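You operate a simulated robot arm through the tools that you are given. There is no shell and no other tool. Be economical: measure what you need, move in short steps, check, and stop when the job is done.

Carry out the task below with a simulated two-armed robot. There is one attempt and no reset: what you move stays moved.

Task
Close the small flap. Take the white tub from the top of the trolley and put it on the yellow alarm cover. Put the brass threaded pipe on the red tape spool. Take the steel nut on the top of the steel bench and put it away on the top of the low table. The order is free. Set down upright: brass threaded pipe.
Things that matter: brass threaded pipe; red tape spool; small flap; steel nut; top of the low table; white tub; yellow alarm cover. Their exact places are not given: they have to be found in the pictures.

It is judged by the outcome, as a careful person would: the job done as asked, and still so three seconds after it is handed in. It fails if anything else is knocked over, pushed out of place, dropped, spilled or broken. Lids that push on must go on centred and level and be pressed home; caps that screw on are set level and turned clockwise until they are tight.

Robot
Two 7-joint arms with two-finger parallel grippers on one trunk, on a base that drives. Base frame: it is fixed to the floor where the robot stands at the start and does not move with it; the origin is under the middle of the robot, x ahead of it, y to its left, z up; the surface under the hand at the start is at about z = 800. Lengths are in mm, angles in rad, forces in N, time in s.
The left shoulder is at the start at [20, 113, 1372], the right one opposite. With the tool pointing down near the work surface each hand reaches from about 100 to 520 mm from the robot's upright axis, wherever it stands, measured 20 degrees to its own side. Places, roughly: brass threaded pipe (5x4x6 cm) [-1900, -400, 900]; red tape spool (6x6x2 cm) [-3300, -1800, 900]; small flap [600, 0, 1100]; steel nut (4x4x2 cm) [-3600, 0, 900]; top of the low table [-3800, 1500, 600]; white tub [-1250, -500, 750]; yellow alarm cover [500, -500, 750]. Payload 1.57 kg a hand.
The tool frame of a hand sits at the grasp point between the pads (the TCP): z along the fingers, y along the line on which they close. The tips reach 30 mm beyond it. The gripper opens to 80 mm. The fingers are 17 mm wide and 12 mm thick; the gripper's body (40 by 82 mm) begins 80 mm behind the TCP.
Orientation is that of the tool frame in the base frame, as a unit quaternion [x, y, z, w]. With the fingers straight down and closing along the base's y, the tool's x points along the base's -x, its y along +y and its z along -z.

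Tools
- The arms move only by the tool drive_tool. It takes "left_plan", "right_plan" or both (then of equal length, played together; a hand with none holds still); each is one flat list of numbers, 7 for each row, row after row: the shift along the tool's x, y, z in mm, then the turn, a rotation vector about the tool's x, y, z in rad, then the opening, from 0 (shut) to 1 (fully open). In form: [tx, ty, tz, ax, ay, az, hand, tx, ty, tz, ax, ay, az, hand, ...]. A call has 1 to 12 rows; each row is the pose to reach, as a shift and turn from the pose commanded when the call began, along the tool's axes at that moment. A row lasts 0.2 s, in which the tool goes at most 50 mm and 0.15 rad; a call with a longer step from one row to the next is refused whole, and so is a gripper value outside its range. Where a pose cannot be reached the arm comes as near as it can. A force on the tool above 40 N (or 10 N above the force at the start of the call, whichever is more), or a blocked arm, ends the call early, and 0.2 s more pass. Each finger travels about 45 mm/s and halts on what it meets, pressing with about 43 N; the grip force reading is that of the motor and also rises with nothing between the fingers. The clock runs only during rows and for 0.2 s after the last one: add rows that repeat a pose to give the fingers time. The reply holds the time, the measured pose of the TCP, the force on the tool along the base axes, the opening and the grip force, in the units named above and with some noise, with the torque about the TCP (base axes, N m) and any sound that the robot's microphone picked up.
- Cameras (640 x 400 px; columns grow to the right, rows downward): "scene" is now at [90.1, -26.6, 1491.5]; the picture's right is [-0.31, -0.95, 0.00], its down [-0.59, 0.19, -0.79] and it looks along [0.75, -0.24, -0.62] (base axes); focal length 293 px, centre (320, 200). "left" rides on the left gripper at [72, 7, -122] in its tool frame; the picture's right is [-0.09, 1.00, 0.00], its down [-0.84, -0.08, -0.54] and it looks along [-0.54, -0.05, 0.84] (tool axes); focal length 238 px, centre (320, 200). "right" rides on the right gripper at [72, -7, -122] in its tool frame; the picture's right is [0.09, 1.00, 0.00], its down [-0.84, 0.08, -0.54] and it looks along [-0.54, 0.05, 0.84] (tool axes); focal length 238 px, centre (320, 200).
- snapshot(camera): a new picture of that camera. The clock stands still meanwhile.
- lift_body(by): slides the trunk up (or, below 0, down) by that many mm; the arms and the scene camera ride with it, the base frame stays. It gives what a move gives, with no picture.
- base_move(legs): drives the robot by 1 to 6 legs, each [ahead, left, turn to the left] in mm, mm and rad, along the robot's own axes; the way and the turn of a leg run together, so that a leg with both is an arc; at most 1500 mm and 3.142 rad a leg. The arms and the cameras ride along, it lands a little off, and it stops where it bumps. It gives what a move gives.
- aim_head(pan, tilt): turns the head with the scene camera to pan (to the left, within 1.396 rad either way) and tilt (down, from -0.506 to 1.204), counted from straight ahead of the robot. It gives what a move gives.
- probe_pixels(camera, pixels): there is no depth. For up to 12 entries [column, row, z] of the newest picture of that camera ("zoom" is the newest enlarged one), the place [x, y] in the base frame at which the ray of that pixel passes the height z, good to about 2 mm. The clock stands still meanwhile.
- inspect(camera, box): a new picture of the part [left, top, right, bottom] of that camera's present view, enlarged. The clock stands still meanwhile.
- finish_job(): hands the job in; it is judged then, once.

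Go step by step. Measure first, check grasps and placings, and put right what went wrong. The budget is 110 turns and 100 pictures, counting those below and the enlarged ones. Unless the task says otherwise, let go and move clear before handing in.

The tools are called after ">>>" as name(argument=value, ...) on one line, values as JSON. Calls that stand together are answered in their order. drive_tool: Moves the arms, as the interface text tells. Its arguments: {"type":"object","properties":{"left_plan":{"type":"array","items":{"type":"number"}},"right_plan":{"type":"array","items":{"type":"number"}}},"required":[]} The other tools are called the same way: lift_body (by) slides the trunk up or down; base_move (legs) drives the base; aim_head (pan, tilt) turns the head that bears the scene camera; snapshot (camera) takes a picture; probe_pixels (camera, pixels) gives the place at which the rays of pixels pass given heights; inspect (camera, box) takes an enlarged picture of a part of a camera's view; finish_job () hands the job in.

At the start:

```text
t: 0.0
left_tool_pos: [398.1, 47.6, 1256.7]
left_orientation: [-0.001, 1.0, 0.0, 0.0]
left_force: [0.8, 0.0, 0.0]
left_moment: [-0.01, -0.01, 0.04]
left_width: 79.9
left_finger_force: 0.1
right_tool_pos: [381.5, -263.2, 1259.2]
right_orientation: [0.001, 1.0, -0.001, 0.0]
right_force: [-0.7, -0.2, -0.1]
right_moment: [-0.01, -0.03, 0.0]
right_width: 80.0
right_finger_force: 0.1
trunk travel left (down, up): [-425.0, 145.0]
robot x, y, heading: [0.2, 1.0, 0.003]
head pan, tilt: [-0.316, 0.665]
```

scene: 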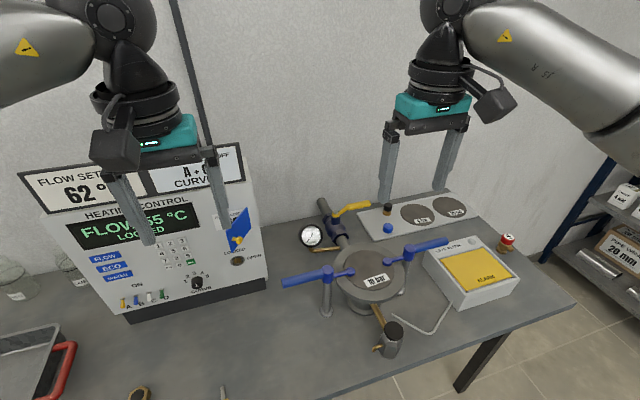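
right: 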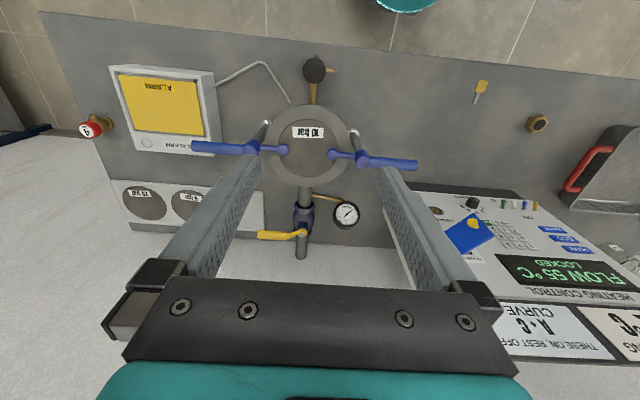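
left: 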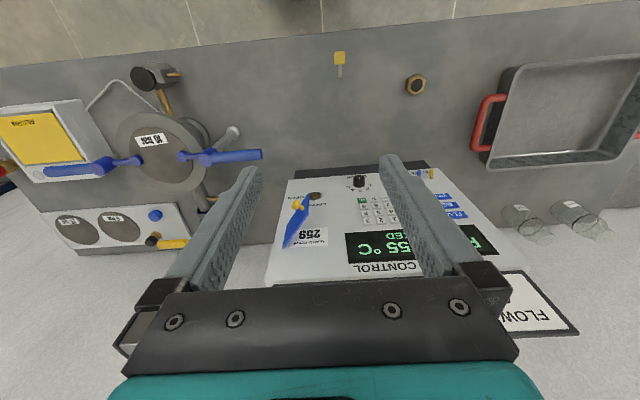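

The panel with the blue flap is around pixel (238,235) in the scene, and the yellow alarm cover is at (478,268). I'll look closer at both.

>>> inspect(camera="scene", box=[20, 130, 280, 320])

>>> inspect(camera="left", box=[260, 150, 500, 300])

>>> inspect(camera="scene", box=[400, 200, 560, 320])

```text
2.11 times, centred on (150, 225) of scene
```

zoom: 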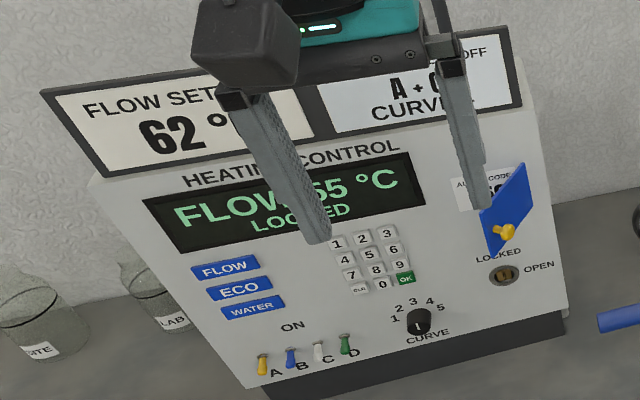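

```text
2.67 times, centred on (380, 225) of left
```

zoom: 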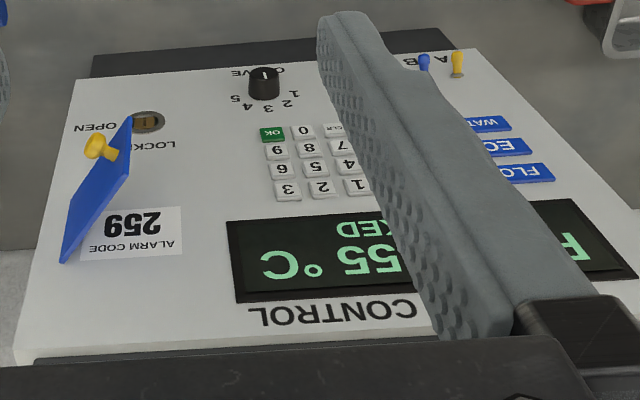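

```text
3.33 times, centred on (480, 260) of scene
```

zoom: 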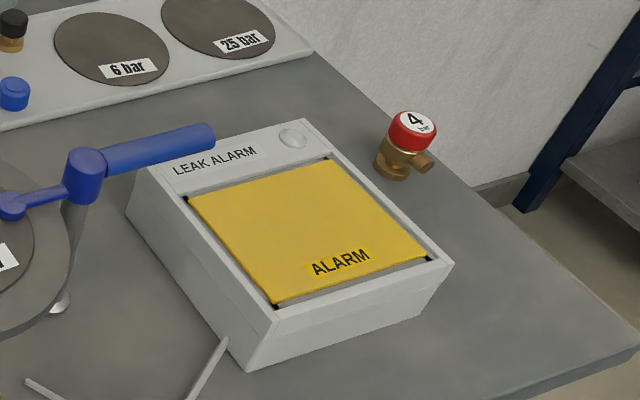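

I need finer flap detail to triangulate, so I'll zoom tightly on it in both cameras.

>>> inspect(camera="left", box=[270, 180, 350, 260])

>>> inspect(camera="scene", box=[200, 190, 280, 280])

>>> inspect(camera="right", box=[410, 170, 540, 300])

```text
5.00 times, centred on (310, 220) of left
```

zoom: 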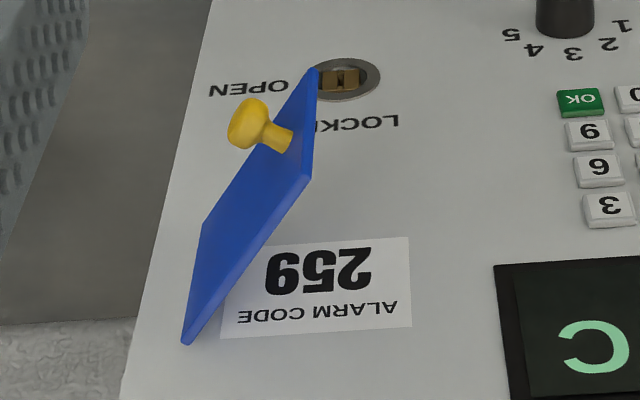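

```text
4.44 times, centred on (240, 235) of scene
```

zoom: 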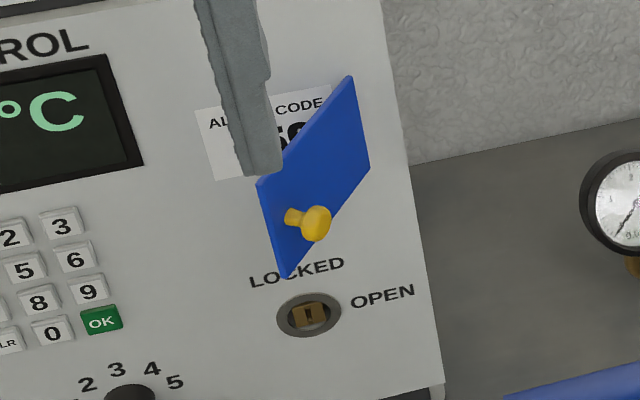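

```text
3.08 times, centred on (475, 235) of right
```

zoom: 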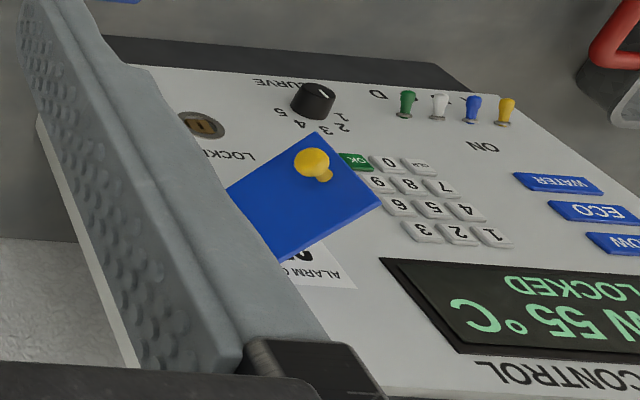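

The flap's hinge edge is A-B (scene zoom (350,76)-(370,168)) and its free edge with the yellow knob is at (258,183)-(285,278). I'll triangulate using rays from both cameras.

>>> probe_pixels(camera="left", pixels=[[283.4, 248.6, 900], [283.4, 248.6, 1100], [287, 224.4, 900], [287, 224.4, 1100], [308.2, 215.6, 900], [308.2, 215.6, 1100], [308.8, 194, 900], [308.8, 194, 1100], [314.4, 196, 900], [314.4, 196, 1100], [295.4, 204.8, 900], [295.4, 204.8, 1100]])

>>> probe_pixels(camera="scene", pixels=[[246.8, 207.1, 900], [246.8, 207.1, 1100], [251.3, 227.8, 900], [251.3, 227.8, 1100], [226, 231.2, 900], [226, 231.2, 1100], [232.1, 252.6, 900], [232.1, 252.6, 1100], [237.3, 260.7, 900], [237.3, 260.7, 1100], [239.3, 240.2, 900], [239.3, 240.2, 1100]])

```text
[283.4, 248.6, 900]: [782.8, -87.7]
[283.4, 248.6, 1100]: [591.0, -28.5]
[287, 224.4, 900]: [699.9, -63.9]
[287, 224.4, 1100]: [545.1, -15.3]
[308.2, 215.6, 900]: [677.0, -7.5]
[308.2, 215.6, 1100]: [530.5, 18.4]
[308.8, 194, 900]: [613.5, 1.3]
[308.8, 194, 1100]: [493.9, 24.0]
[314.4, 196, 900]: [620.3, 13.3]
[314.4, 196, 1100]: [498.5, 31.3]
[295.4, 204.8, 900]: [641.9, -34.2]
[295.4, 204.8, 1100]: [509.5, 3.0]
```

```text
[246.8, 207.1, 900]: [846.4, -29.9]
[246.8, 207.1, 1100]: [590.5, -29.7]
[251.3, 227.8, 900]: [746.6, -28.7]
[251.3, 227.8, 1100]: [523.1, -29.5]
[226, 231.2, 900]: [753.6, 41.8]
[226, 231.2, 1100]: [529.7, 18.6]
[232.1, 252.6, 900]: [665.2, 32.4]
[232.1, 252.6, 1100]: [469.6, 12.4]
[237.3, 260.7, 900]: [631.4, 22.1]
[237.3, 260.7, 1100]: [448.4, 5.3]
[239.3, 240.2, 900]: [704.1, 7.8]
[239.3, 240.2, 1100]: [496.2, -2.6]
```

Triangulation: the panel is vertical at x≈595, the flap hinge is at (593,-30, z 1036–1100), the free edge is at (532,18), and the knob tip is at about (533,-2,1065). It is roughly 52° open and closes toward +x/+y. I'll bring the left hand closed and pitched forward to just before the knob.

>>> drive_tool(left_plan=[0, -20, 20, 0, -0.13, 0, 0.5, -14, -40, 45, 0, -0.27, 0, 0.1, -28, -58, 70, 0, -0.4, 0, 0, -42, -62, 95, 0, -0.53, 0, 0, -56, -62, 120, 0, -0.67, 0, 0, -70, -62, 145, 0, -0.8, 0, 0, -82, -62, 165, 0, -0.93, 0, 0, -88, -62, 174, 0, -1.0, 0, 0, -88, -62, 174, 0, -1.0, 0, 0, -88, -62, 174, 0, -1.0, 0, 0])

>>> inspect(camera="scene", box=[170, 150, 330, 290])

>>> snapshot(camera="left")

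```text
t: 2.2
left_tool_pos: [486.3, -14.2, 1082.1]
left_orientation: [0.0, 0.878, 0.0, 0.48]
left_force: [0.5, -0.3, -0.4]
left_moment: [-0.01, 0.01, -0.03]
left_width: 0.0
left_finger_force: 20.9
right_tool_pos: [380.4, -262.1, 1258.9]
right_orientation: [0.0, 1.0, 0.0, 0.0]
right_force: [0.5, 0.1, -0.4]
right_moment: [0.02, 0.0, 0.01]
right_width: 79.9
right_finger_force: 0.0
trunk travel left (down, up): [-425.0, 145.0]
robot x, y, heading: [-1.1, 0.7, 0.001]
head pan, tilt: [-0.316, 0.665]
```

```text
2.86 times, centred on (250, 220) of scene
```

zoom: 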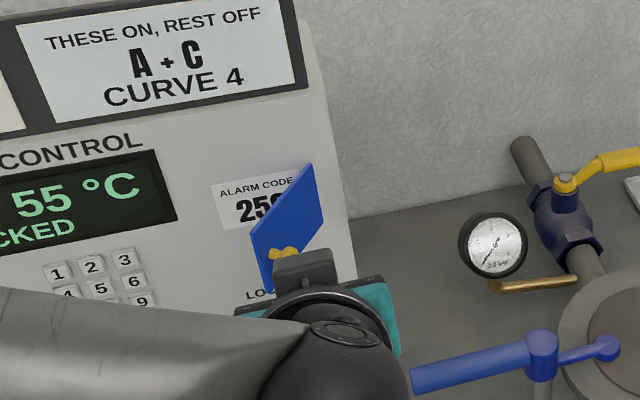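

```text
89 pictures are left
```

left: 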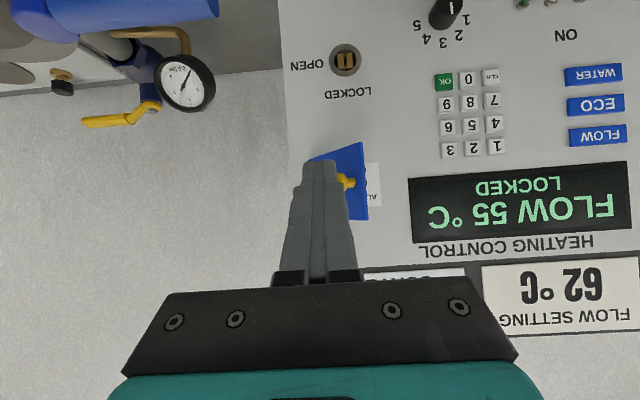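

The tip is at about (511,-14,1066), right beside the knob. I'll push forward and left along the closing arc.

>>> drive_tool(left_plan=[-5.4, 2, 8.4, 0, 0, 0, 0, -10.8, 4, 16.9, 0, 0, 0, 0, -16.2, 8, 25.3, 0, 0, 0, 0, -21.6, 12, 33.7, 0, 0, 0, 0, -27, 18, 42.2, 0, 0, 0, 0, -31.3, 24, 48.9, 0, 0, 0, 0, -35.6, 26, 55.6, 0, 0, 0, 0, -38.9, 26, 60.7, 0, 0, 0, 0, -41, 26, 64, 0, 0, 0, 0, -43.2, 26, 67.4, 0, 0, 0, 0])

>>> snapshot(camera="left")

```text
t: 4.4
left_tool_pos: [558.4, 11.6, 1082.6]
left_orientation: [0.0, 0.878, 0.0, 0.478]
left_force: [-32.4, 6.7, 6.9]
left_moment: [0.14, 0.07, 0.21]
left_width: 0.0
left_finger_force: 21.6
right_tool_pos: [375.4, -262.2, 1261.1]
right_orientation: [0.0, 1.0, 0.0, 0.002]
right_force: [0.1, 0.7, 1.2]
right_moment: [-0.02, -0.04, 0.0]
right_width: 80.0
right_finger_force: 0.1
trunk travel left (down, up): [-425.0, 145.0]
robot x, y, heading: [0.0, -1.6, 0.003]
head pan, tilt: [-0.316, 0.665]
```

```text
88 pictures are left
```

left: 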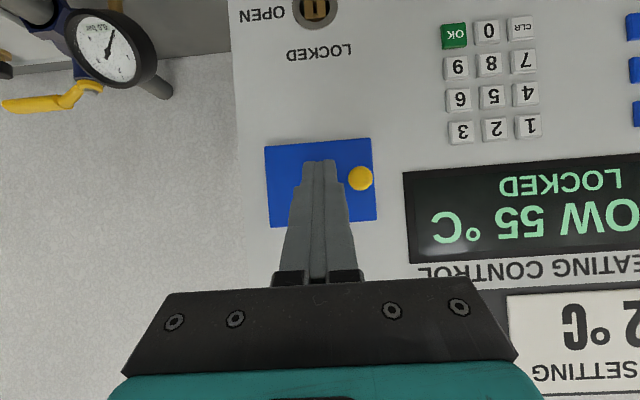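

The flap is flat on the panel with about 32 N holding it. I'll back straight off and return to a carrying pose.

>>> drive_tool(left_plan=[20, 0, -32, 0, 0, 0, 0, 38, 0, -59, 0, 0.05, 0, 0, 25, 4, -85, 0, 0.19, 0, 0, 11, 8, -110, 0, 0.33, 0, 0, -3, 14, -135, 0, 0.47, 0, 0, -17, 20, -160, 0, 0.6, 0, 0, -31, 26, -185, 0, 0.74, 0, 0, -45, 32, -208, 0, 0.87, 0, 0, -60, 36, -229, 0, 1.0, 0, 0, -60, 36, -229, 0, 1.0, 0, 0])

>>> snapshot(camera="scene")

```text
t: 6.6
left_tool_pos: [405.1, 49.3, 1256.3]
left_orientation: [-0.001, 1.0, 0.0, -0.002]
left_force: [0.0, -0.4, 0.0]
left_moment: [-0.01, 0.0, -0.03]
left_width: 0.0
left_finger_force: 21.1
right_tool_pos: [380.7, -262.7, 1259.8]
right_orientation: [0.0, 1.0, -0.001, 0.0]
right_force: [0.4, 0.1, -0.4]
right_moment: [0.0, 0.01, -0.02]
right_width: 79.8
right_finger_force: 0.1
trunk travel left (down, up): [-425.0, 145.0]
robot x, y, heading: [0.3, 2.0, -0.0]
head pan, tilt: [-0.316, 0.665]
```

```text
87 pictures are left
```

scene: 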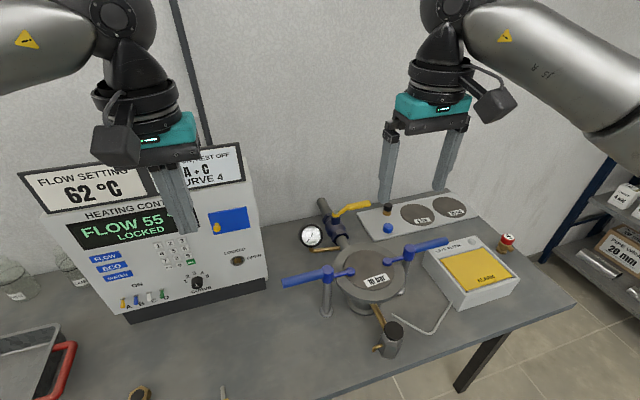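

The flap stays closed. Now I'll measure the alarm cover by intersecting rays from the scene and right cameras at the cover's corners.

>>> probe_pixels(camera="scene", pixels=[[466, 293, 800], [466, 293, 860], [512, 279, 800], [512, 279, 860], [443, 258, 800], [443, 258, 860], [484, 248, 860], [478, 270, 860]])

>>> probe_pixels(camera="right", pixels=[[197, 80, 800], [197, 80, 860], [118, 74, 800], [118, 74, 860], [208, 135, 800], [208, 135, 860], [133, 130, 860]])

>>> aim_head(pan=-1.396, tilt=0.4)

>>> snapshot(camera="scene")

```text
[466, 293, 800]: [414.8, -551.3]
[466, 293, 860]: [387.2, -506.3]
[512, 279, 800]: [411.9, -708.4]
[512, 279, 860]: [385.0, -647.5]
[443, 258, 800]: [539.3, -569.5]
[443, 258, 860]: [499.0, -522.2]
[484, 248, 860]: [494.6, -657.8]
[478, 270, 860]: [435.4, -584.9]
```

```text
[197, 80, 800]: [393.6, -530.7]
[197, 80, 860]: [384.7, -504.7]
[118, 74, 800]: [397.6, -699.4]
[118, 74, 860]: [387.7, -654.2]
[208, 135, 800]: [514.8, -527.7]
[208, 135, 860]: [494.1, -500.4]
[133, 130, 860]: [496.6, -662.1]
```

```text
t: 7.9
left_tool_pos: [404.3, 47.9, 1254.4]
left_orientation: [0.0, 1.0, 0.0, 0.0]
left_force: [-0.2, 0.1, 0.5]
left_moment: [-0.03, 0.0, 0.03]
left_width: 0.0
left_finger_force: 21.4
right_tool_pos: [379.6, -263.0, 1258.9]
right_orientation: [0.0, 1.0, 0.0, 0.0]
right_force: [0.0, -0.1, -0.8]
right_moment: [-0.01, 0.02, -0.03]
right_width: 80.0
right_finger_force: 0.0
trunk travel left (down, up): [-425.0, 145.0]
robot x, y, heading: [1.3, -4.1, 0.0]
head pan, tilt: [-1.396, 0.4]
```

```text
86 pictures are left
```

scene: 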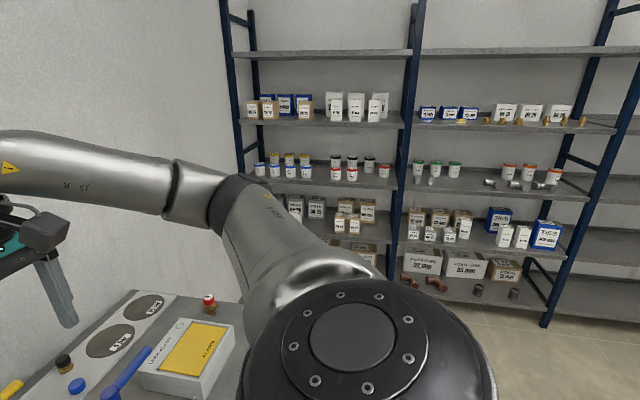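

The cover is at about x 385–497, y −505…−658, z≈860. Next I'll back off a bit and turn around to see the trolley, looking on the way.

>>> base_move(legs=[[-150, 0, 0], [0, 0, -1.57]])

>>> aim_head(pan=-1.1, tilt=0.5)

>>> snapshot(camera="scene")

```text
t: 13.1
left_tool_pos: [-98.3, -405.4, 1255.0]
left_orientation: [0.705, 0.709, 0.0, 0.0]
left_force: [0.4, 0.0, 0.6]
left_moment: [0.02, -0.01, 0.02]
left_width: 0.0
left_finger_force: 21.5
right_tool_pos: [-409.3, -381.7, 1257.9]
right_orientation: [0.704, 0.71, 0.001, 0.0]
right_force: [0.2, 0.8, 0.2]
right_moment: [-0.03, 0.0, 0.01]
right_width: 79.6
right_finger_force: 0.1
trunk travel left (down, up): [-425.0, 145.0]
robot x, y, heading: [-149.4, -2.3, -1.567]
head pan, tilt: [-1.396, 0.4]
```

```text
t: 13.9
left_tool_pos: [-97.6, -403.8, 1254.4]
left_orientation: [0.705, 0.709, -0.001, 0.0]
left_force: [-0.6, -0.4, -0.6]
left_moment: [-0.01, -0.03, 0.01]
left_width: 0.0
left_finger_force: 21.3
right_tool_pos: [-409.1, -381.0, 1259.3]
right_orientation: [0.705, 0.709, 0.0, 0.0]
right_force: [-0.4, 0.4, 0.4]
right_moment: [-0.01, 0.07, -0.01]
right_width: 80.1
right_finger_force: 0.0
trunk travel left (down, up): [-425.0, 145.0]
robot x, y, heading: [-148.4, 2.7, -1.56]
head pan, tilt: [-1.1, 0.499]
```

```text
85 pictures are left
```

scene: 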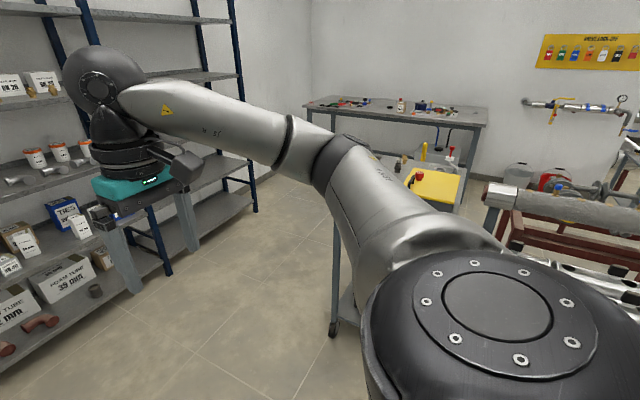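

The trolley is partly hidden behind the right arm, so I'll turn on to face −x and look again.

>>> base_move(legs=[[0, 0, -1.57]])

>>> aim_head(pan=0.3, tilt=0.45)

>>> snapshot(camera="scene")

>>> aim_head(pan=-0.3, tilt=0.3)

>>> snapshot(camera="scene")

```text
t: 18.1
left_tool_pos: [-553.8, -55.3, 1254.0]
left_orientation: [1.0, 0.008, 0.0, 0.0]
left_force: [-0.5, 0.0, 0.3]
left_moment: [0.0, 0.0, 0.01]
left_width: 0.0
left_finger_force: 21.4
right_tool_pos: [-533.0, 257.6, 1258.0]
right_orientation: [1.0, 0.008, 0.0, 0.001]
right_force: [0.3, -0.2, -0.1]
right_moment: [-0.04, 0.02, 0.03]
right_width: 80.1
right_finger_force: 0.0
trunk travel left (down, up): [-425.0, 145.0]
robot x, y, heading: [-148.7, 0.3, -3.128]
head pan, tilt: [-1.1, 0.499]
```

```text
t: 19.6
left_tool_pos: [-554.8, -55.0, 1255.0]
left_orientation: [1.0, 0.007, 0.0, 0.0]
left_force: [0.2, -0.5, -1.3]
left_moment: [-0.02, -0.02, 0.01]
left_width: 0.0
left_finger_force: 21.1
right_tool_pos: [-533.8, 257.1, 1258.1]
right_orientation: [1.0, 0.008, 0.0, 0.0]
right_force: [-0.4, -0.5, -0.6]
right_moment: [-0.02, -0.03, 0.01]
right_width: 80.1
right_finger_force: 0.1
trunk travel left (down, up): [-425.0, 145.0]
robot x, y, heading: [-149.7, -1.6, -3.127]
head pan, tilt: [0.3, 0.45]
```

```text
84 pictures are left
```

scene: 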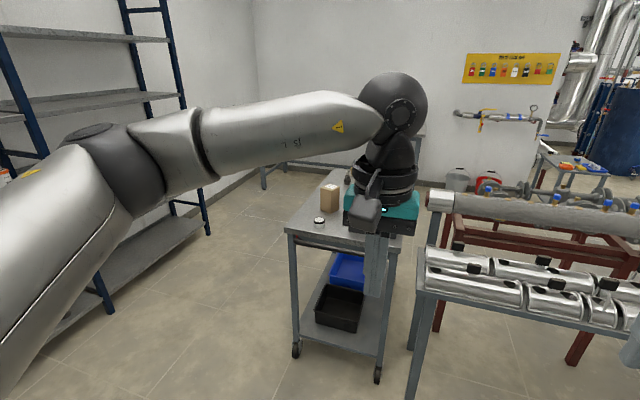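

```text
t: 20.6
left_tool_pos: [-553.2, -54.9, 1256.0]
left_orientation: [1.0, 0.008, 0.0, 0.0]
left_force: [-0.5, -0.1, 0.1]
left_moment: [0.0, -0.03, 0.04]
left_width: 0.0
left_finger_force: 21.2
right_tool_pos: [-532.7, 255.5, 1258.6]
right_orientation: [1.0, 0.008, -0.001, 0.0]
right_force: [0.4, 0.6, 0.0]
right_moment: [0.0, -0.02, 0.0]
right_width: 80.0
right_finger_force: 0.2
trunk travel left (down, up): [-425.0, 145.0]
robot x, y, heading: [-147.5, -0.1, -3.124]
head pan, tilt: [-0.3, 0.3]
```

```text
83 pictures are left
```

scene: 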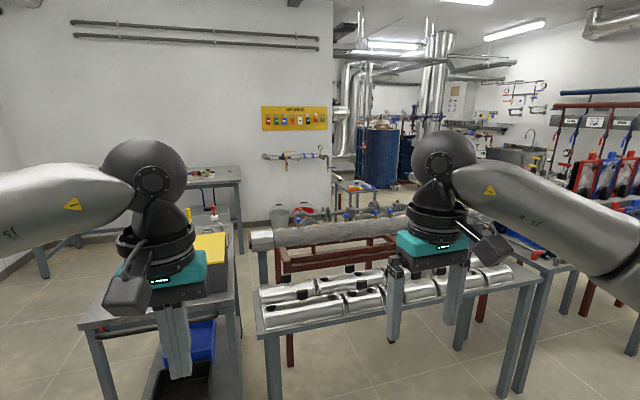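

The trolley stands to my left at y≈−500, with a pipe rack to its right. I'll shift left so that I face it, then look.

>>> base_move(legs=[[0, 480, 0]])

>>> aim_head(pan=0.0, tilt=0.6)

>>> snapshot(camera="scene")

```text
t: 23.5
left_tool_pos: [-543.3, -538.5, 1255.7]
left_orientation: [1.0, 0.011, 0.0, 0.0]
left_force: [-0.7, 0.0, -0.5]
left_moment: [-0.02, 0.02, 0.01]
left_width: 0.0
left_finger_force: 21.0
right_tool_pos: [-525.3, -225.0, 1258.7]
right_orientation: [1.0, 0.011, 0.001, 0.0]
right_force: [-0.7, -1.5, -0.3]
right_moment: [0.02, 0.01, 0.01]
right_width: 80.0
right_finger_force: 0.0
trunk travel left (down, up): [-425.0, 145.0]
robot x, y, heading: [-140.5, -476.1, -3.12]
head pan, tilt: [-0.3, 0.3]
```

```text
t: 24.3
left_tool_pos: [-543.9, -537.7, 1255.1]
left_orientation: [1.0, 0.011, 0.0, 0.0]
left_force: [-0.1, -0.3, -0.9]
left_moment: [-0.02, -0.02, 0.02]
left_width: 0.1
left_finger_force: 20.9
right_tool_pos: [-525.5, -225.2, 1258.3]
right_orientation: [1.0, 0.01, 0.0, 0.0]
right_force: [0.3, 0.4, 0.2]
right_moment: [0.0, 0.02, 0.03]
right_width: 80.1
right_finger_force: 0.0
trunk travel left (down, up): [-425.0, 145.0]
robot x, y, heading: [-139.7, -478.3, -3.119]
head pan, tilt: [0.0, 0.6]
```

```text
82 pictures are left
```

scene: 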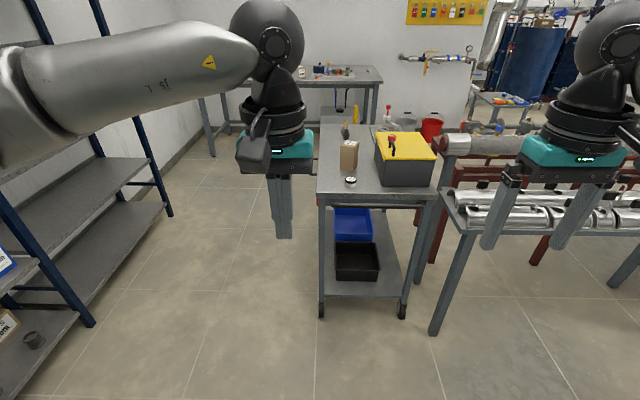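

The trolley front edge is around row 193 and a small white item is at (351,182). I'll inspect the top.

>>> inspect(camera="scene", box=[310, 90, 450, 210])

>>> probe_pixels(camera="scene", pixels=[[320, 193, 750], [320, 193, 700], [440, 193, 750], [351, 184, 750], [351, 184, 700], [320, 318, 0], [403, 318, 0], [320, 130, 750], [444, 197, 750]])

```text
3.33 times, centred on (380, 150) of scene
```

zoom: 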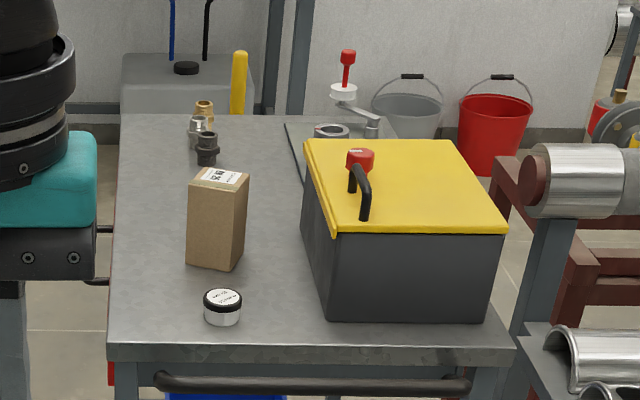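

```text
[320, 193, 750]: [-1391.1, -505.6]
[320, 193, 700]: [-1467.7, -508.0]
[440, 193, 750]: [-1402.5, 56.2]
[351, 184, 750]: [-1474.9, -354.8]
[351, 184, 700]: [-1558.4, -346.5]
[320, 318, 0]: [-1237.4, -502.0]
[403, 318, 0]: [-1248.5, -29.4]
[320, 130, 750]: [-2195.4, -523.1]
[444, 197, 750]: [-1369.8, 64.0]
```

The trolley top works out to z≈855 with its front edge at x≈−1235; the tub (white, black lid, about 48 mm wide) is near (−1283,−375). I'll drive up with the right hand in line and take a picture with the right camera.

>>> base_move(legs=[[700, 40, -0.02]])

>>> snapshot(camera="right")

>>> snapshot(camera="scene")

```text
t: 28.2
left_tool_pos: [-1251.5, -577.0, 1256.6]
left_orientation: [1.0, 0.003, -0.001, 0.001]
left_force: [0.0, 0.6, -0.4]
left_moment: [-0.02, 0.02, 0.01]
left_width: 0.0
left_finger_force: 21.3
right_tool_pos: [-1226.1, -264.3, 1258.4]
right_orientation: [1.0, 0.001, 0.0, 0.0]
right_force: [-0.6, -0.5, 0.8]
right_moment: [-0.01, -0.02, 0.03]
right_width: 80.0
right_finger_force: 0.0
trunk travel left (down, up): [-425.0, 145.0]
robot x, y, heading: [-848.7, -532.6, -3.142]
head pan, tilt: [0.0, 0.6]
```

```text
80 pictures are left
```

right: 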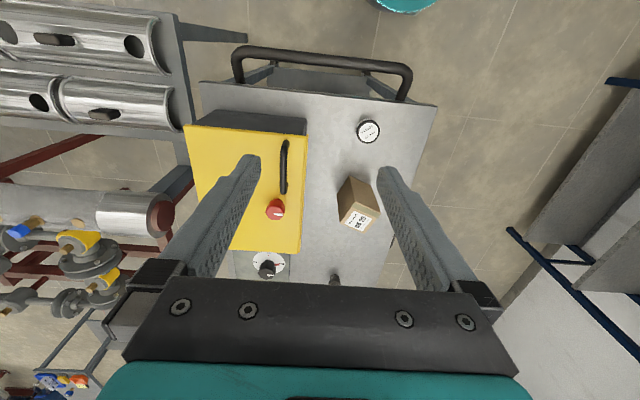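

```text
79 pictures are left
```

scene: 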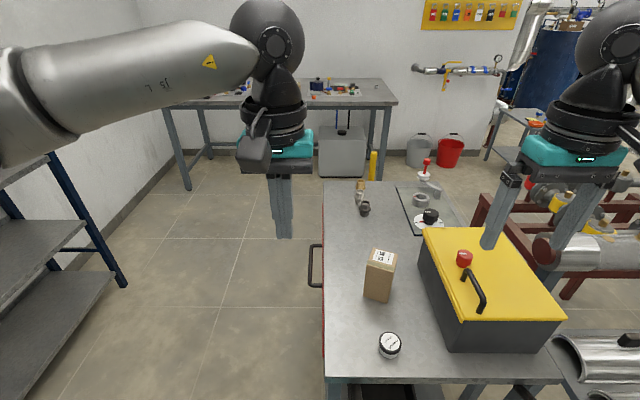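

Now I'll zoom in on the tub in both views to triangulate its position, height and diameter.

>>> inspect(camera="right", box=[330, 90, 410, 160])

>>> probe_pixels(camera="zoom", pixels=[[320, 200, 850], [320, 200, 900]])

>>> inspect(camera="scene", box=[340, 300, 440, 380])

>>> probe_pixels(camera="zoom", pixels=[[320, 200, 850], [320, 200, 900]])

```text
5.71 times, centred on (370, 125) of right
```

zoom: 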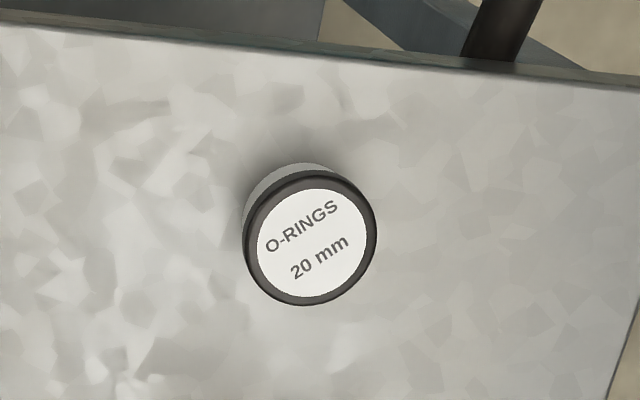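

```text
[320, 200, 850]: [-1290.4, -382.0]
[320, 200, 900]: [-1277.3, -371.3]
```

```text
5.00 times, centred on (390, 340) of scene
```

zoom: 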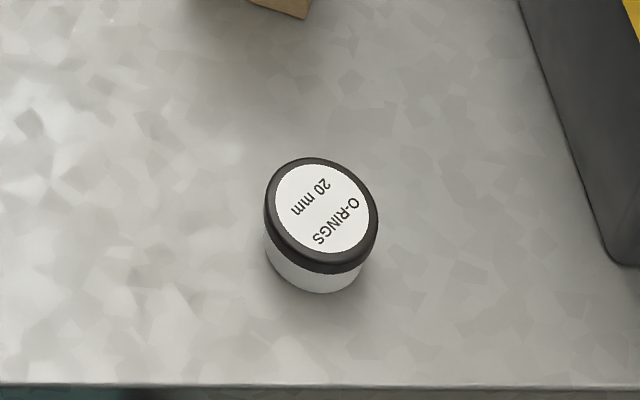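

```text
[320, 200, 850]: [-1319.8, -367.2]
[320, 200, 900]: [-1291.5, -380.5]
```

>>> probe_pixels(camera="right", pixels=[[368.25, 131.65, 860], [368.25, 131.65, 920], [356.8, 131.6, 890], [379.8, 131.6, 890]])

>>> probe_pixels(camera="scene", pixels=[[390.4, 341.6, 860], [390.4, 341.6, 920], [389.2, 352.0, 860], [389.2, 352.0, 840], [389, 358, 850]])

```text
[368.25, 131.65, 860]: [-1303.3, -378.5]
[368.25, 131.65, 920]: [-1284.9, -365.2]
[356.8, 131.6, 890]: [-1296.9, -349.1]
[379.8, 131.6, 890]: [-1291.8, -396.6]
```

```text
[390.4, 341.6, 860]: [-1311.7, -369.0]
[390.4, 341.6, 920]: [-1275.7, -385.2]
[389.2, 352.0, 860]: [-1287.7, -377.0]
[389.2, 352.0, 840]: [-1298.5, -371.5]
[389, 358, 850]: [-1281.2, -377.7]
```

The lid top is at about (−1294,−374.5, z≈889), 48 mm in diameter, with the table top at about 855. I'll move the right hand above it and go down to 950 to check.

>>> drive_tool(right_plan=[-23, 37, 30, 0, 0, 0, 1, -46, 74, 60, 0, 0, 0, 1, -68, 110, 90, 0, 0, 0, 1, -68, 110, 135, 0, 0, 0, 1, -68, 110, 180, 0, 0, 0, 1, -68, 110, 225, 0, 0, 0, 1, -68, 110, 270, 0, 0, 0, 1, -68, 110, 308, 0, 0, 0, 1, -68, 110, 308, 0, 0, 0, 1])

>>> snapshot(camera="right")

>>> snapshot(camera="scene")

```text
refused: row 1 steps farther than a row can; nothing moved
```

```text
76 pictures are left
```

right: 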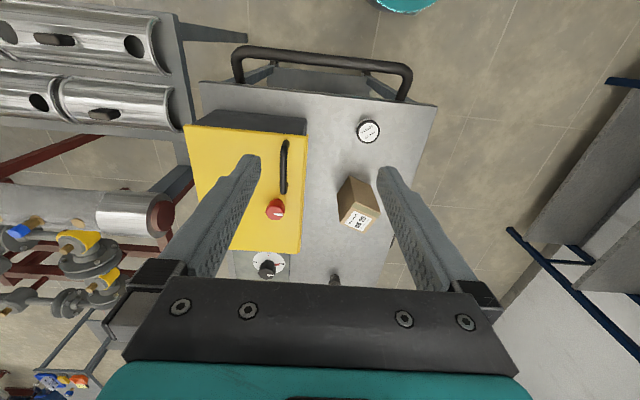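

```text
75 pictures are left
```

scene: 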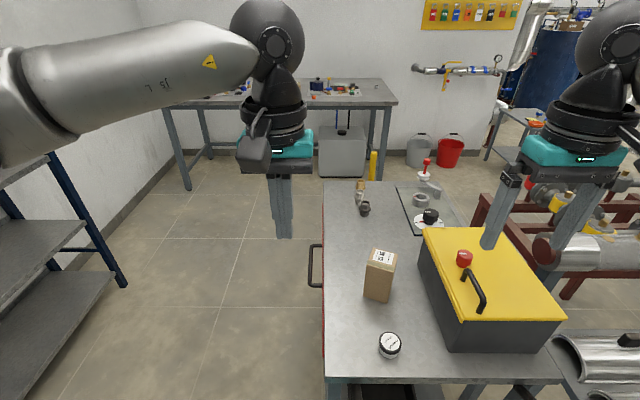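

The first row was 53 mm, over the 50 mm limit, and nothing moved. I'll use smaller steps.

>>> drive_tool(right_plan=[-20, 32, 20, 0, 0, 0, 1, -40, 64, 40, 0, 0, 0, 1, -58, 92, 60, 0, 0, 0, 1, -68, 110, 90, 0, 0, 0, 1, -68, 110, 135, 0, 0, 0, 1, -68, 110, 180, 0, 0, 0, 1, -68, 110, 225, 0, 0, 0, 1, -68, 110, 270, 0, 0, 0, 1, -68, 110, 308, 0, 0, 0, 1, -68, 110, 308, 0, 0, 0, 1])

>>> snapshot(camera="right")

>>> inspect(camera="scene", box=[300, 240, 520, 400])

```text
t: 30.4
left_tool_pos: [-1250.9, -577.2, 1255.1]
left_orientation: [1.0, 0.001, 0.0, 0.001]
left_force: [-0.6, 0.0, -0.3]
left_moment: [0.02, 0.03, 0.02]
left_width: 0.0
left_finger_force: 21.1
right_tool_pos: [-1295.5, -376.3, 948.8]
right_orientation: [1.0, 0.001, 0.0, 0.0]
right_force: [0.2, -0.2, 0.6]
right_moment: [-0.01, 0.0, -0.02]
right_width: 80.0
right_finger_force: 0.0
trunk travel left (down, up): [-425.0, 145.0]
robot x, y, heading: [-844.0, -530.7, -3.138]
head pan, tilt: [0.0, 0.6]
```

```text
74 pictures are left
```

right: 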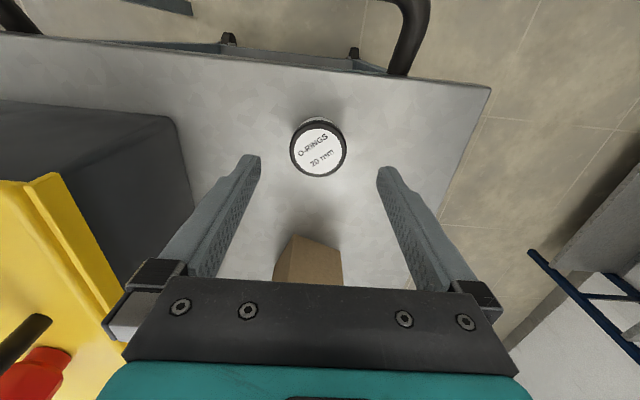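

```text
2.50 times, centred on (410, 320) of scene
```

zoom: 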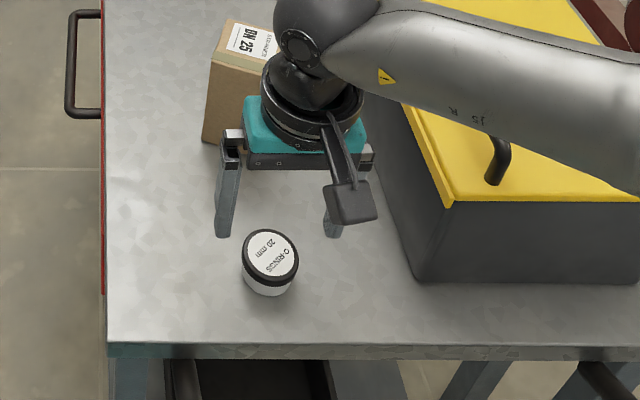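

>>> probe_pixels(camera="right", pixels=[[318, 149, 889], [318, 149, 895], [290, 149, 889], [347, 149, 889], [318, 176, 889], [318, 122, 889]])

>>> probe_pixels(camera="zoom", pixels=[[271, 254, 889], [271, 254, 880], [269, 296, 855]])

```text
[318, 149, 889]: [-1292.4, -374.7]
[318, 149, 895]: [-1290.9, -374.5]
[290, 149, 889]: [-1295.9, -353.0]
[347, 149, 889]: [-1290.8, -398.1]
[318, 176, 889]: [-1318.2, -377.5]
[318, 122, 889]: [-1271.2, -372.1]
```

```text
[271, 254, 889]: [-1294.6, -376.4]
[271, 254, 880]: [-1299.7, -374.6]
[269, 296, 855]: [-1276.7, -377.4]
```

The tub is centred between the fingers at (−1294,−375) and the hand is at (−1295.5,−376). I'll descend to z≈890 and close.

>>> drive_tool(right_plan=[1, -1, 30, 0, 0, 0, 1, 1, -1, 50, 0, 0, 0, 1, 1, -1, 58, 0, 0, 0, 1, 1, -1, 58, 0, 0, 0, 0.4, 1, -1, 58, 0, 0, 0, 0.4, 1, -1, 58, 0, 0, 0, 0.4, 1, -1, 58, 0, 0, 0, 0.4, 1, -1, 58, 0, 0, 0, 0.4])

>>> snapshot(camera="right")

```text
t: 32.2
left_tool_pos: [-1251.1, -577.6, 1254.3]
left_orientation: [1.0, 0.002, 0.0, 0.0]
left_force: [0.3, 0.6, 0.2]
left_moment: [0.01, 0.02, 0.0]
left_width: 0.1
left_finger_force: 21.1
right_tool_pos: [-1294.0, -375.0, 892.3]
right_orientation: [1.0, 0.001, 0.0, 0.0]
right_force: [0.6, 1.0, 0.3]
right_moment: [0.02, -0.02, -0.03]
right_width: 46.9
right_finger_force: 42.2
trunk travel left (down, up): [-425.0, 145.0]
robot x, y, heading: [-846.6, -530.5, -3.141]
head pan, tilt: [0.0, 0.6]
```

```text
72 pictures are left
```

right: 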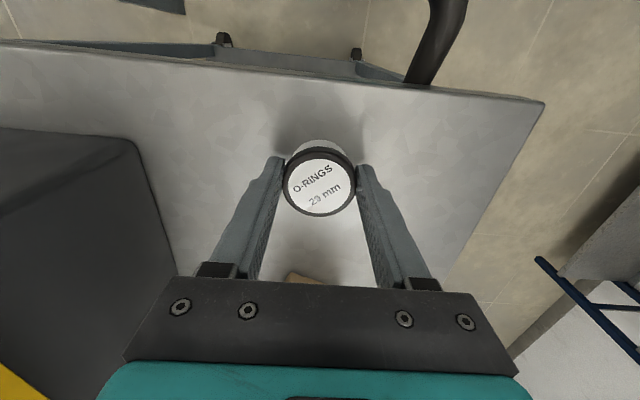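

The tub is held (46.9 mm, 42 N). I'll lift it and check.

>>> drive_tool(right_plan=[0, 0, -20, 0, 0, 0, 0.4, 0, 0, -60, 0, 0, 0, 0.4, 0, 0, -105, 0, 0, 0, 0.4, 0, 0, -150, 0, 0, 0, 0.4, 0, 0, -195, 0, 0, 0, 0.4, 0, 0, -240, 0, 0, 0, 0.4, 0, 0, -280, 0, 0, 0, 0.4, 30, 0, -280, 0, 0, 0, 0.4])

>>> snapshot(camera="right")

>>> inspect(camera="scene", box=[310, 150, 500, 270])

```text
t: 34.0
left_tool_pos: [-1250.2, -576.8, 1255.2]
left_orientation: [1.0, 0.001, 0.0, 0.0]
left_force: [0.9, 1.3, 0.5]
left_moment: [-0.01, -0.01, -0.03]
left_width: 0.0
left_finger_force: 21.7
right_tool_pos: [-1262.1, -375.2, 1172.8]
right_orientation: [1.0, 0.0, 0.0, 0.0]
right_force: [0.2, -0.3, 0.2]
right_moment: [-0.01, 0.0, -0.02]
right_width: 46.7
right_finger_force: 42.6
trunk travel left (down, up): [-425.0, 145.0]
robot x, y, heading: [-844.6, -522.7, -3.145]
head pan, tilt: [0.0, 0.6]
```

```text
71 pictures are left
```

right: 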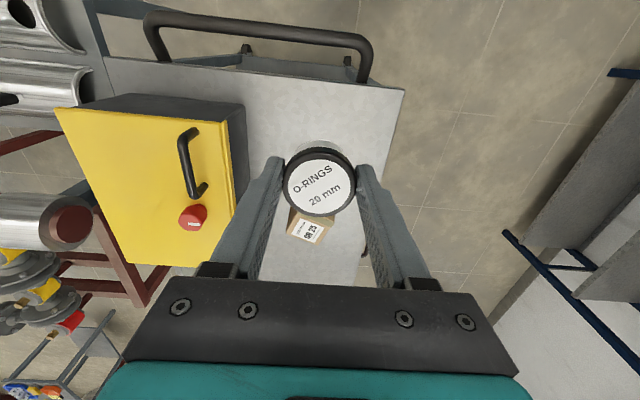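

```text
3.33 times, centred on (405, 210) of scene
```

zoom: 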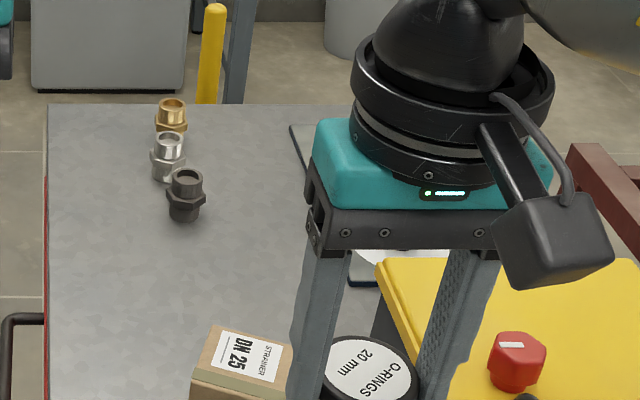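

The tub is securely held at z=1172, and the brass nipple is visible at the far end of this trolley. I'll drive back, turn round, and line up with the alarm box.

>>> base_move(legs=[[-690, 0, 0], [0, 0, 3.14]])

>>> aim_head(pan=-0.15, tilt=0.75)

>>> snapshot(camera="scene")

```text
t: 45.1
left_tool_pos: [247.1, -476.3, 1255.7]
left_orientation: [-0.002, 1.0, 0.0, 0.0]
left_force: [0.7, -0.6, 0.7]
left_moment: [0.01, -0.01, 0.0]
left_width: 0.0
left_finger_force: 20.7
right_tool_pos: [259.4, -678.7, 1172.0]
right_orientation: [-0.002, 1.0, -0.001, 0.0]
right_force: [0.5, -0.2, -0.2]
right_moment: [0.02, -0.01, -0.04]
right_width: 46.8
right_finger_force: 43.0
trunk travel left (down, up): [-425.0, 145.0]
robot x, y, heading: [-155.0, -525.4, -0.003]
head pan, tilt: [0.0, 0.6]
```

```text
t: 45.8
left_tool_pos: [247.4, -477.2, 1255.0]
left_orientation: [-0.002, 1.0, 0.0, 0.0]
left_force: [-0.2, 0.5, -0.1]
left_moment: [-0.02, 0.02, -0.03]
left_width: 0.0
left_finger_force: 21.2
right_tool_pos: [260.1, -677.9, 1171.8]
right_orientation: [-0.002, 1.0, 0.0, 0.0]
right_force: [0.0, -0.4, -0.8]
right_moment: [-0.01, 0.0, 0.0]
right_width: 47.0
right_finger_force: 42.7
trunk travel left (down, up): [-425.0, 145.0]
robot x, y, heading: [-155.8, -527.4, 0.006]
head pan, tilt: [-0.15, 0.75]
```

```text
69 pictures are left
```

scene: 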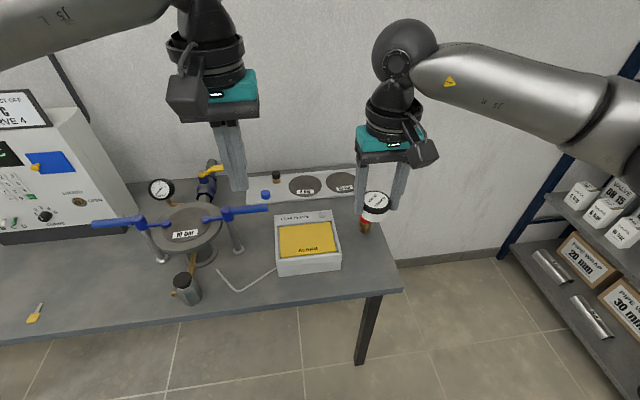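

The alarm cover now spans about (278,227)–(337,256). I'll measure its position and check height consistency.

>>> inspect(camera="scene", box=[250, 190, 370, 290])

>>> probe_pixels(camera="scene", pixels=[[278, 227, 860], [332, 223, 860], [337, 251, 860], [283, 258, 860], [307, 240, 860], [307, 240, 830]])

>>> snapshot(camera="right")

```text
4.00 times, centred on (310, 240) of scene
```

zoom: 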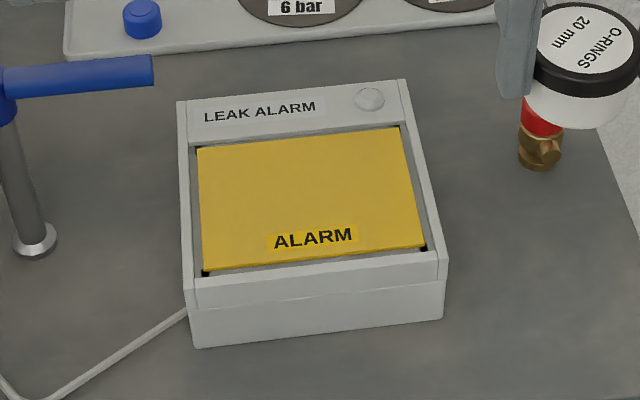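

```text
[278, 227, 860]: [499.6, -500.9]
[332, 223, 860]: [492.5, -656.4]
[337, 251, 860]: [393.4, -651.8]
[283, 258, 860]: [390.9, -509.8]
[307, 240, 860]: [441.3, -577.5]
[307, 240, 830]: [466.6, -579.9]
```

```text
67 pictures are left
```

right: 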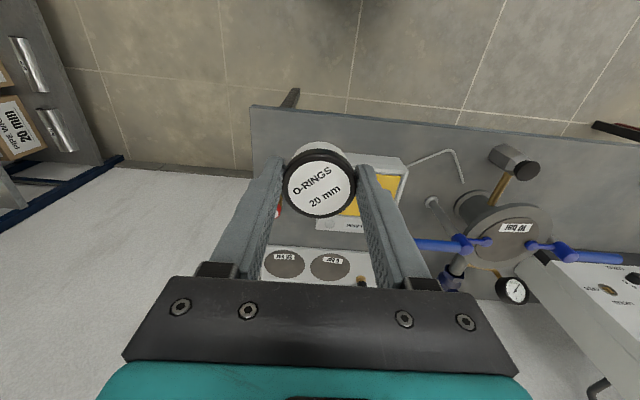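

The cover centre is at (442,−579). I'll drive ahead 155 and left 95 so the hand stands above it.

>>> base_move(legs=[[0, 97, 0], [155, 0, 0]])

>>> snapshot(camera="scene")

```text
t: 47.9
left_tool_pos: [401.6, -378.6, 1255.0]
left_orientation: [-0.002, 1.0, 0.0, -0.001]
left_force: [0.7, -1.2, -0.6]
left_moment: [0.02, 0.04, -0.01]
left_width: 0.1
left_finger_force: 21.4
right_tool_pos: [414.0, -580.6, 1173.0]
right_orientation: [-0.002, 1.0, 0.001, -0.001]
right_force: [0.7, 0.4, -1.1]
right_moment: [0.03, 0.03, 0.01]
right_width: 46.5
right_finger_force: 43.4
trunk travel left (down, up): [-425.0, 145.0]
robot x, y, heading: [-6.4, -426.2, 0.006]
head pan, tilt: [-0.15, 0.75]
```

```text
66 pictures are left
```

scene: 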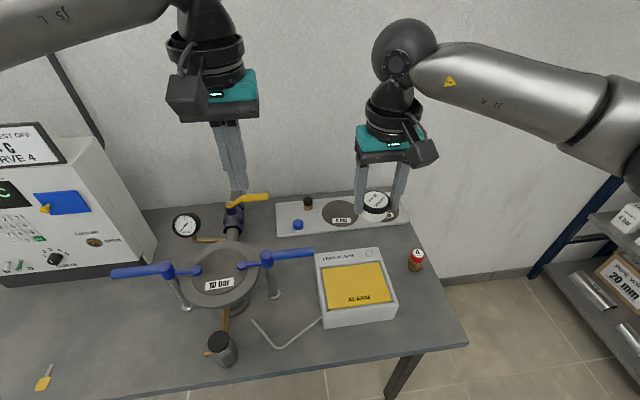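

I'll descend to about 30 mm above the cover and look.

>>> drive_tool(right_plan=[-10, 0, 40, 0, 0, 0, 0.4, -20, 0, 80, 0, 0, 0, 0.4, -28, 0, 120, 0, 0, 0, 0.4, -28, 0, 160, 0, 0, 0, 0.4, -28, 0, 200, 0, 0, 0, 0.4, -28, 0, 230, 0, 0, 0, 0.4, -28, 0, 246, 0, 0, 0, 0.4, -28, 0, 246, 0, 0, 0, 0.4])

>>> snapshot(camera="right")

>>> inspect(camera="scene", box=[280, 200, 440, 340])

```text
t: 49.7
left_tool_pos: [402.1, -378.4, 1255.8]
left_orientation: [-0.002, 1.0, 0.0, -0.001]
left_force: [1.0, 1.0, 0.0]
left_moment: [0.02, 0.03, -0.02]
left_width: 0.0
left_finger_force: 21.3
right_tool_pos: [441.6, -581.2, 925.4]
right_orientation: [-0.001, 1.0, 0.001, 0.0]
right_force: [-0.2, -0.4, -0.5]
right_moment: [0.03, 0.0, 0.05]
right_width: 46.9
right_finger_force: 43.3
trunk travel left (down, up): [-425.0, 145.0]
robot x, y, heading: [-6.3, -428.3, 0.006]
head pan, tilt: [-0.15, 0.75]
```

```text
65 pictures are left
```

right: 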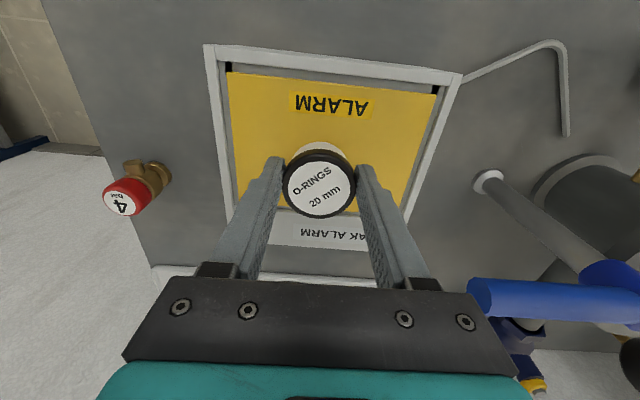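

```text
2.86 times, centred on (360, 270) of scene
```

zoom: 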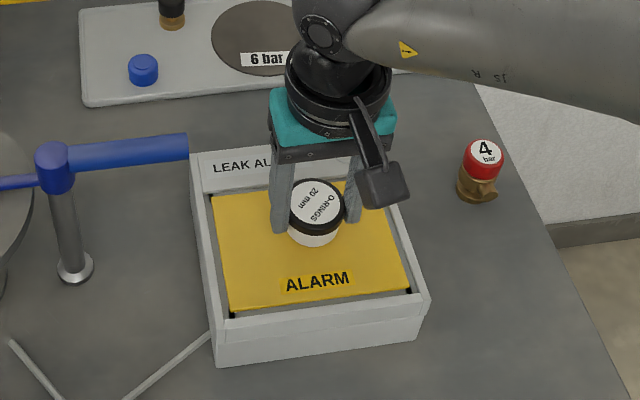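

>>> drive_tool(right_plan=[0, 0, 10, 0, 0, 0, 0.4, 0, 0, 20, 0, 0, 0, 0.4, 0, 0, 23, 0, 0, 0, 0.4, 0, 0, 25, 0, 0, 0, 0.4])

>>> drive_tool(right_plan=[0, 0, 1.5, 0, 0, 0, 0.4, 0, 0, 3, 0, 0, 0, 0.4, 0, 0, 3, 0, 0, 0, 0.4])

>>> inspect(camera="right", box=[220, 100, 420, 230])

```text
t: 50.7
left_tool_pos: [399.0, -378.5, 1256.4]
left_orientation: [-0.002, 1.0, -0.001, 0.0]
left_force: [0.2, -1.1, 0.9]
left_moment: [0.02, 0.01, -0.02]
left_width: 0.0
left_finger_force: 21.3
right_tool_pos: [442.6, -579.9, 905.1]
right_orientation: [-0.001, 1.0, 0.0, 0.005]
right_force: [-0.9, -3.9, 36.9]
right_moment: [-0.07, -0.19, -0.04]
right_width: 46.9
right_finger_force: 42.8
trunk travel left (down, up): [-425.0, 145.0]
robot x, y, heading: [-3.3, -428.5, 0.002]
head pan, tilt: [-0.15, 0.75]
```

```text
t: 51.5
left_tool_pos: [399.1, -377.7, 1255.8]
left_orientation: [-0.002, 1.0, 0.0, 0.001]
left_force: [0.4, -0.1, -0.3]
left_moment: [-0.02, -0.03, 0.0]
left_width: 0.0
left_finger_force: 20.8
right_tool_pos: [442.0, -579.5, 900.8]
right_orientation: [0.0, 1.0, 0.001, 0.004]
right_force: [0.6, -1.6, 35.7]
right_moment: [-0.05, -0.25, -0.01]
right_width: 46.8
right_finger_force: 42.6
trunk travel left (down, up): [-425.0, 145.0]
robot x, y, heading: [-1.2, -433.2, -0.003]
head pan, tilt: [-0.15, 0.75]
```

```text
3.08 times, centred on (320, 165) of right
```

zoom: 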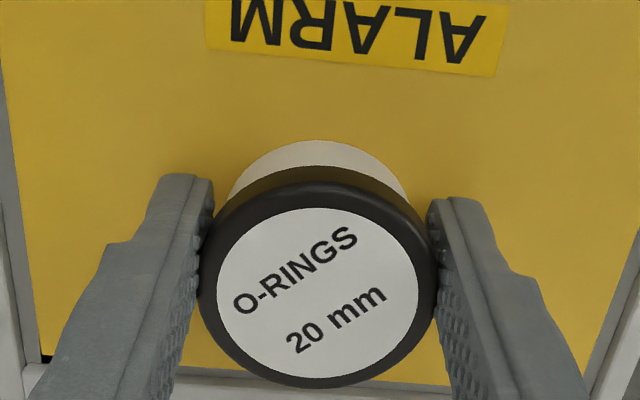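

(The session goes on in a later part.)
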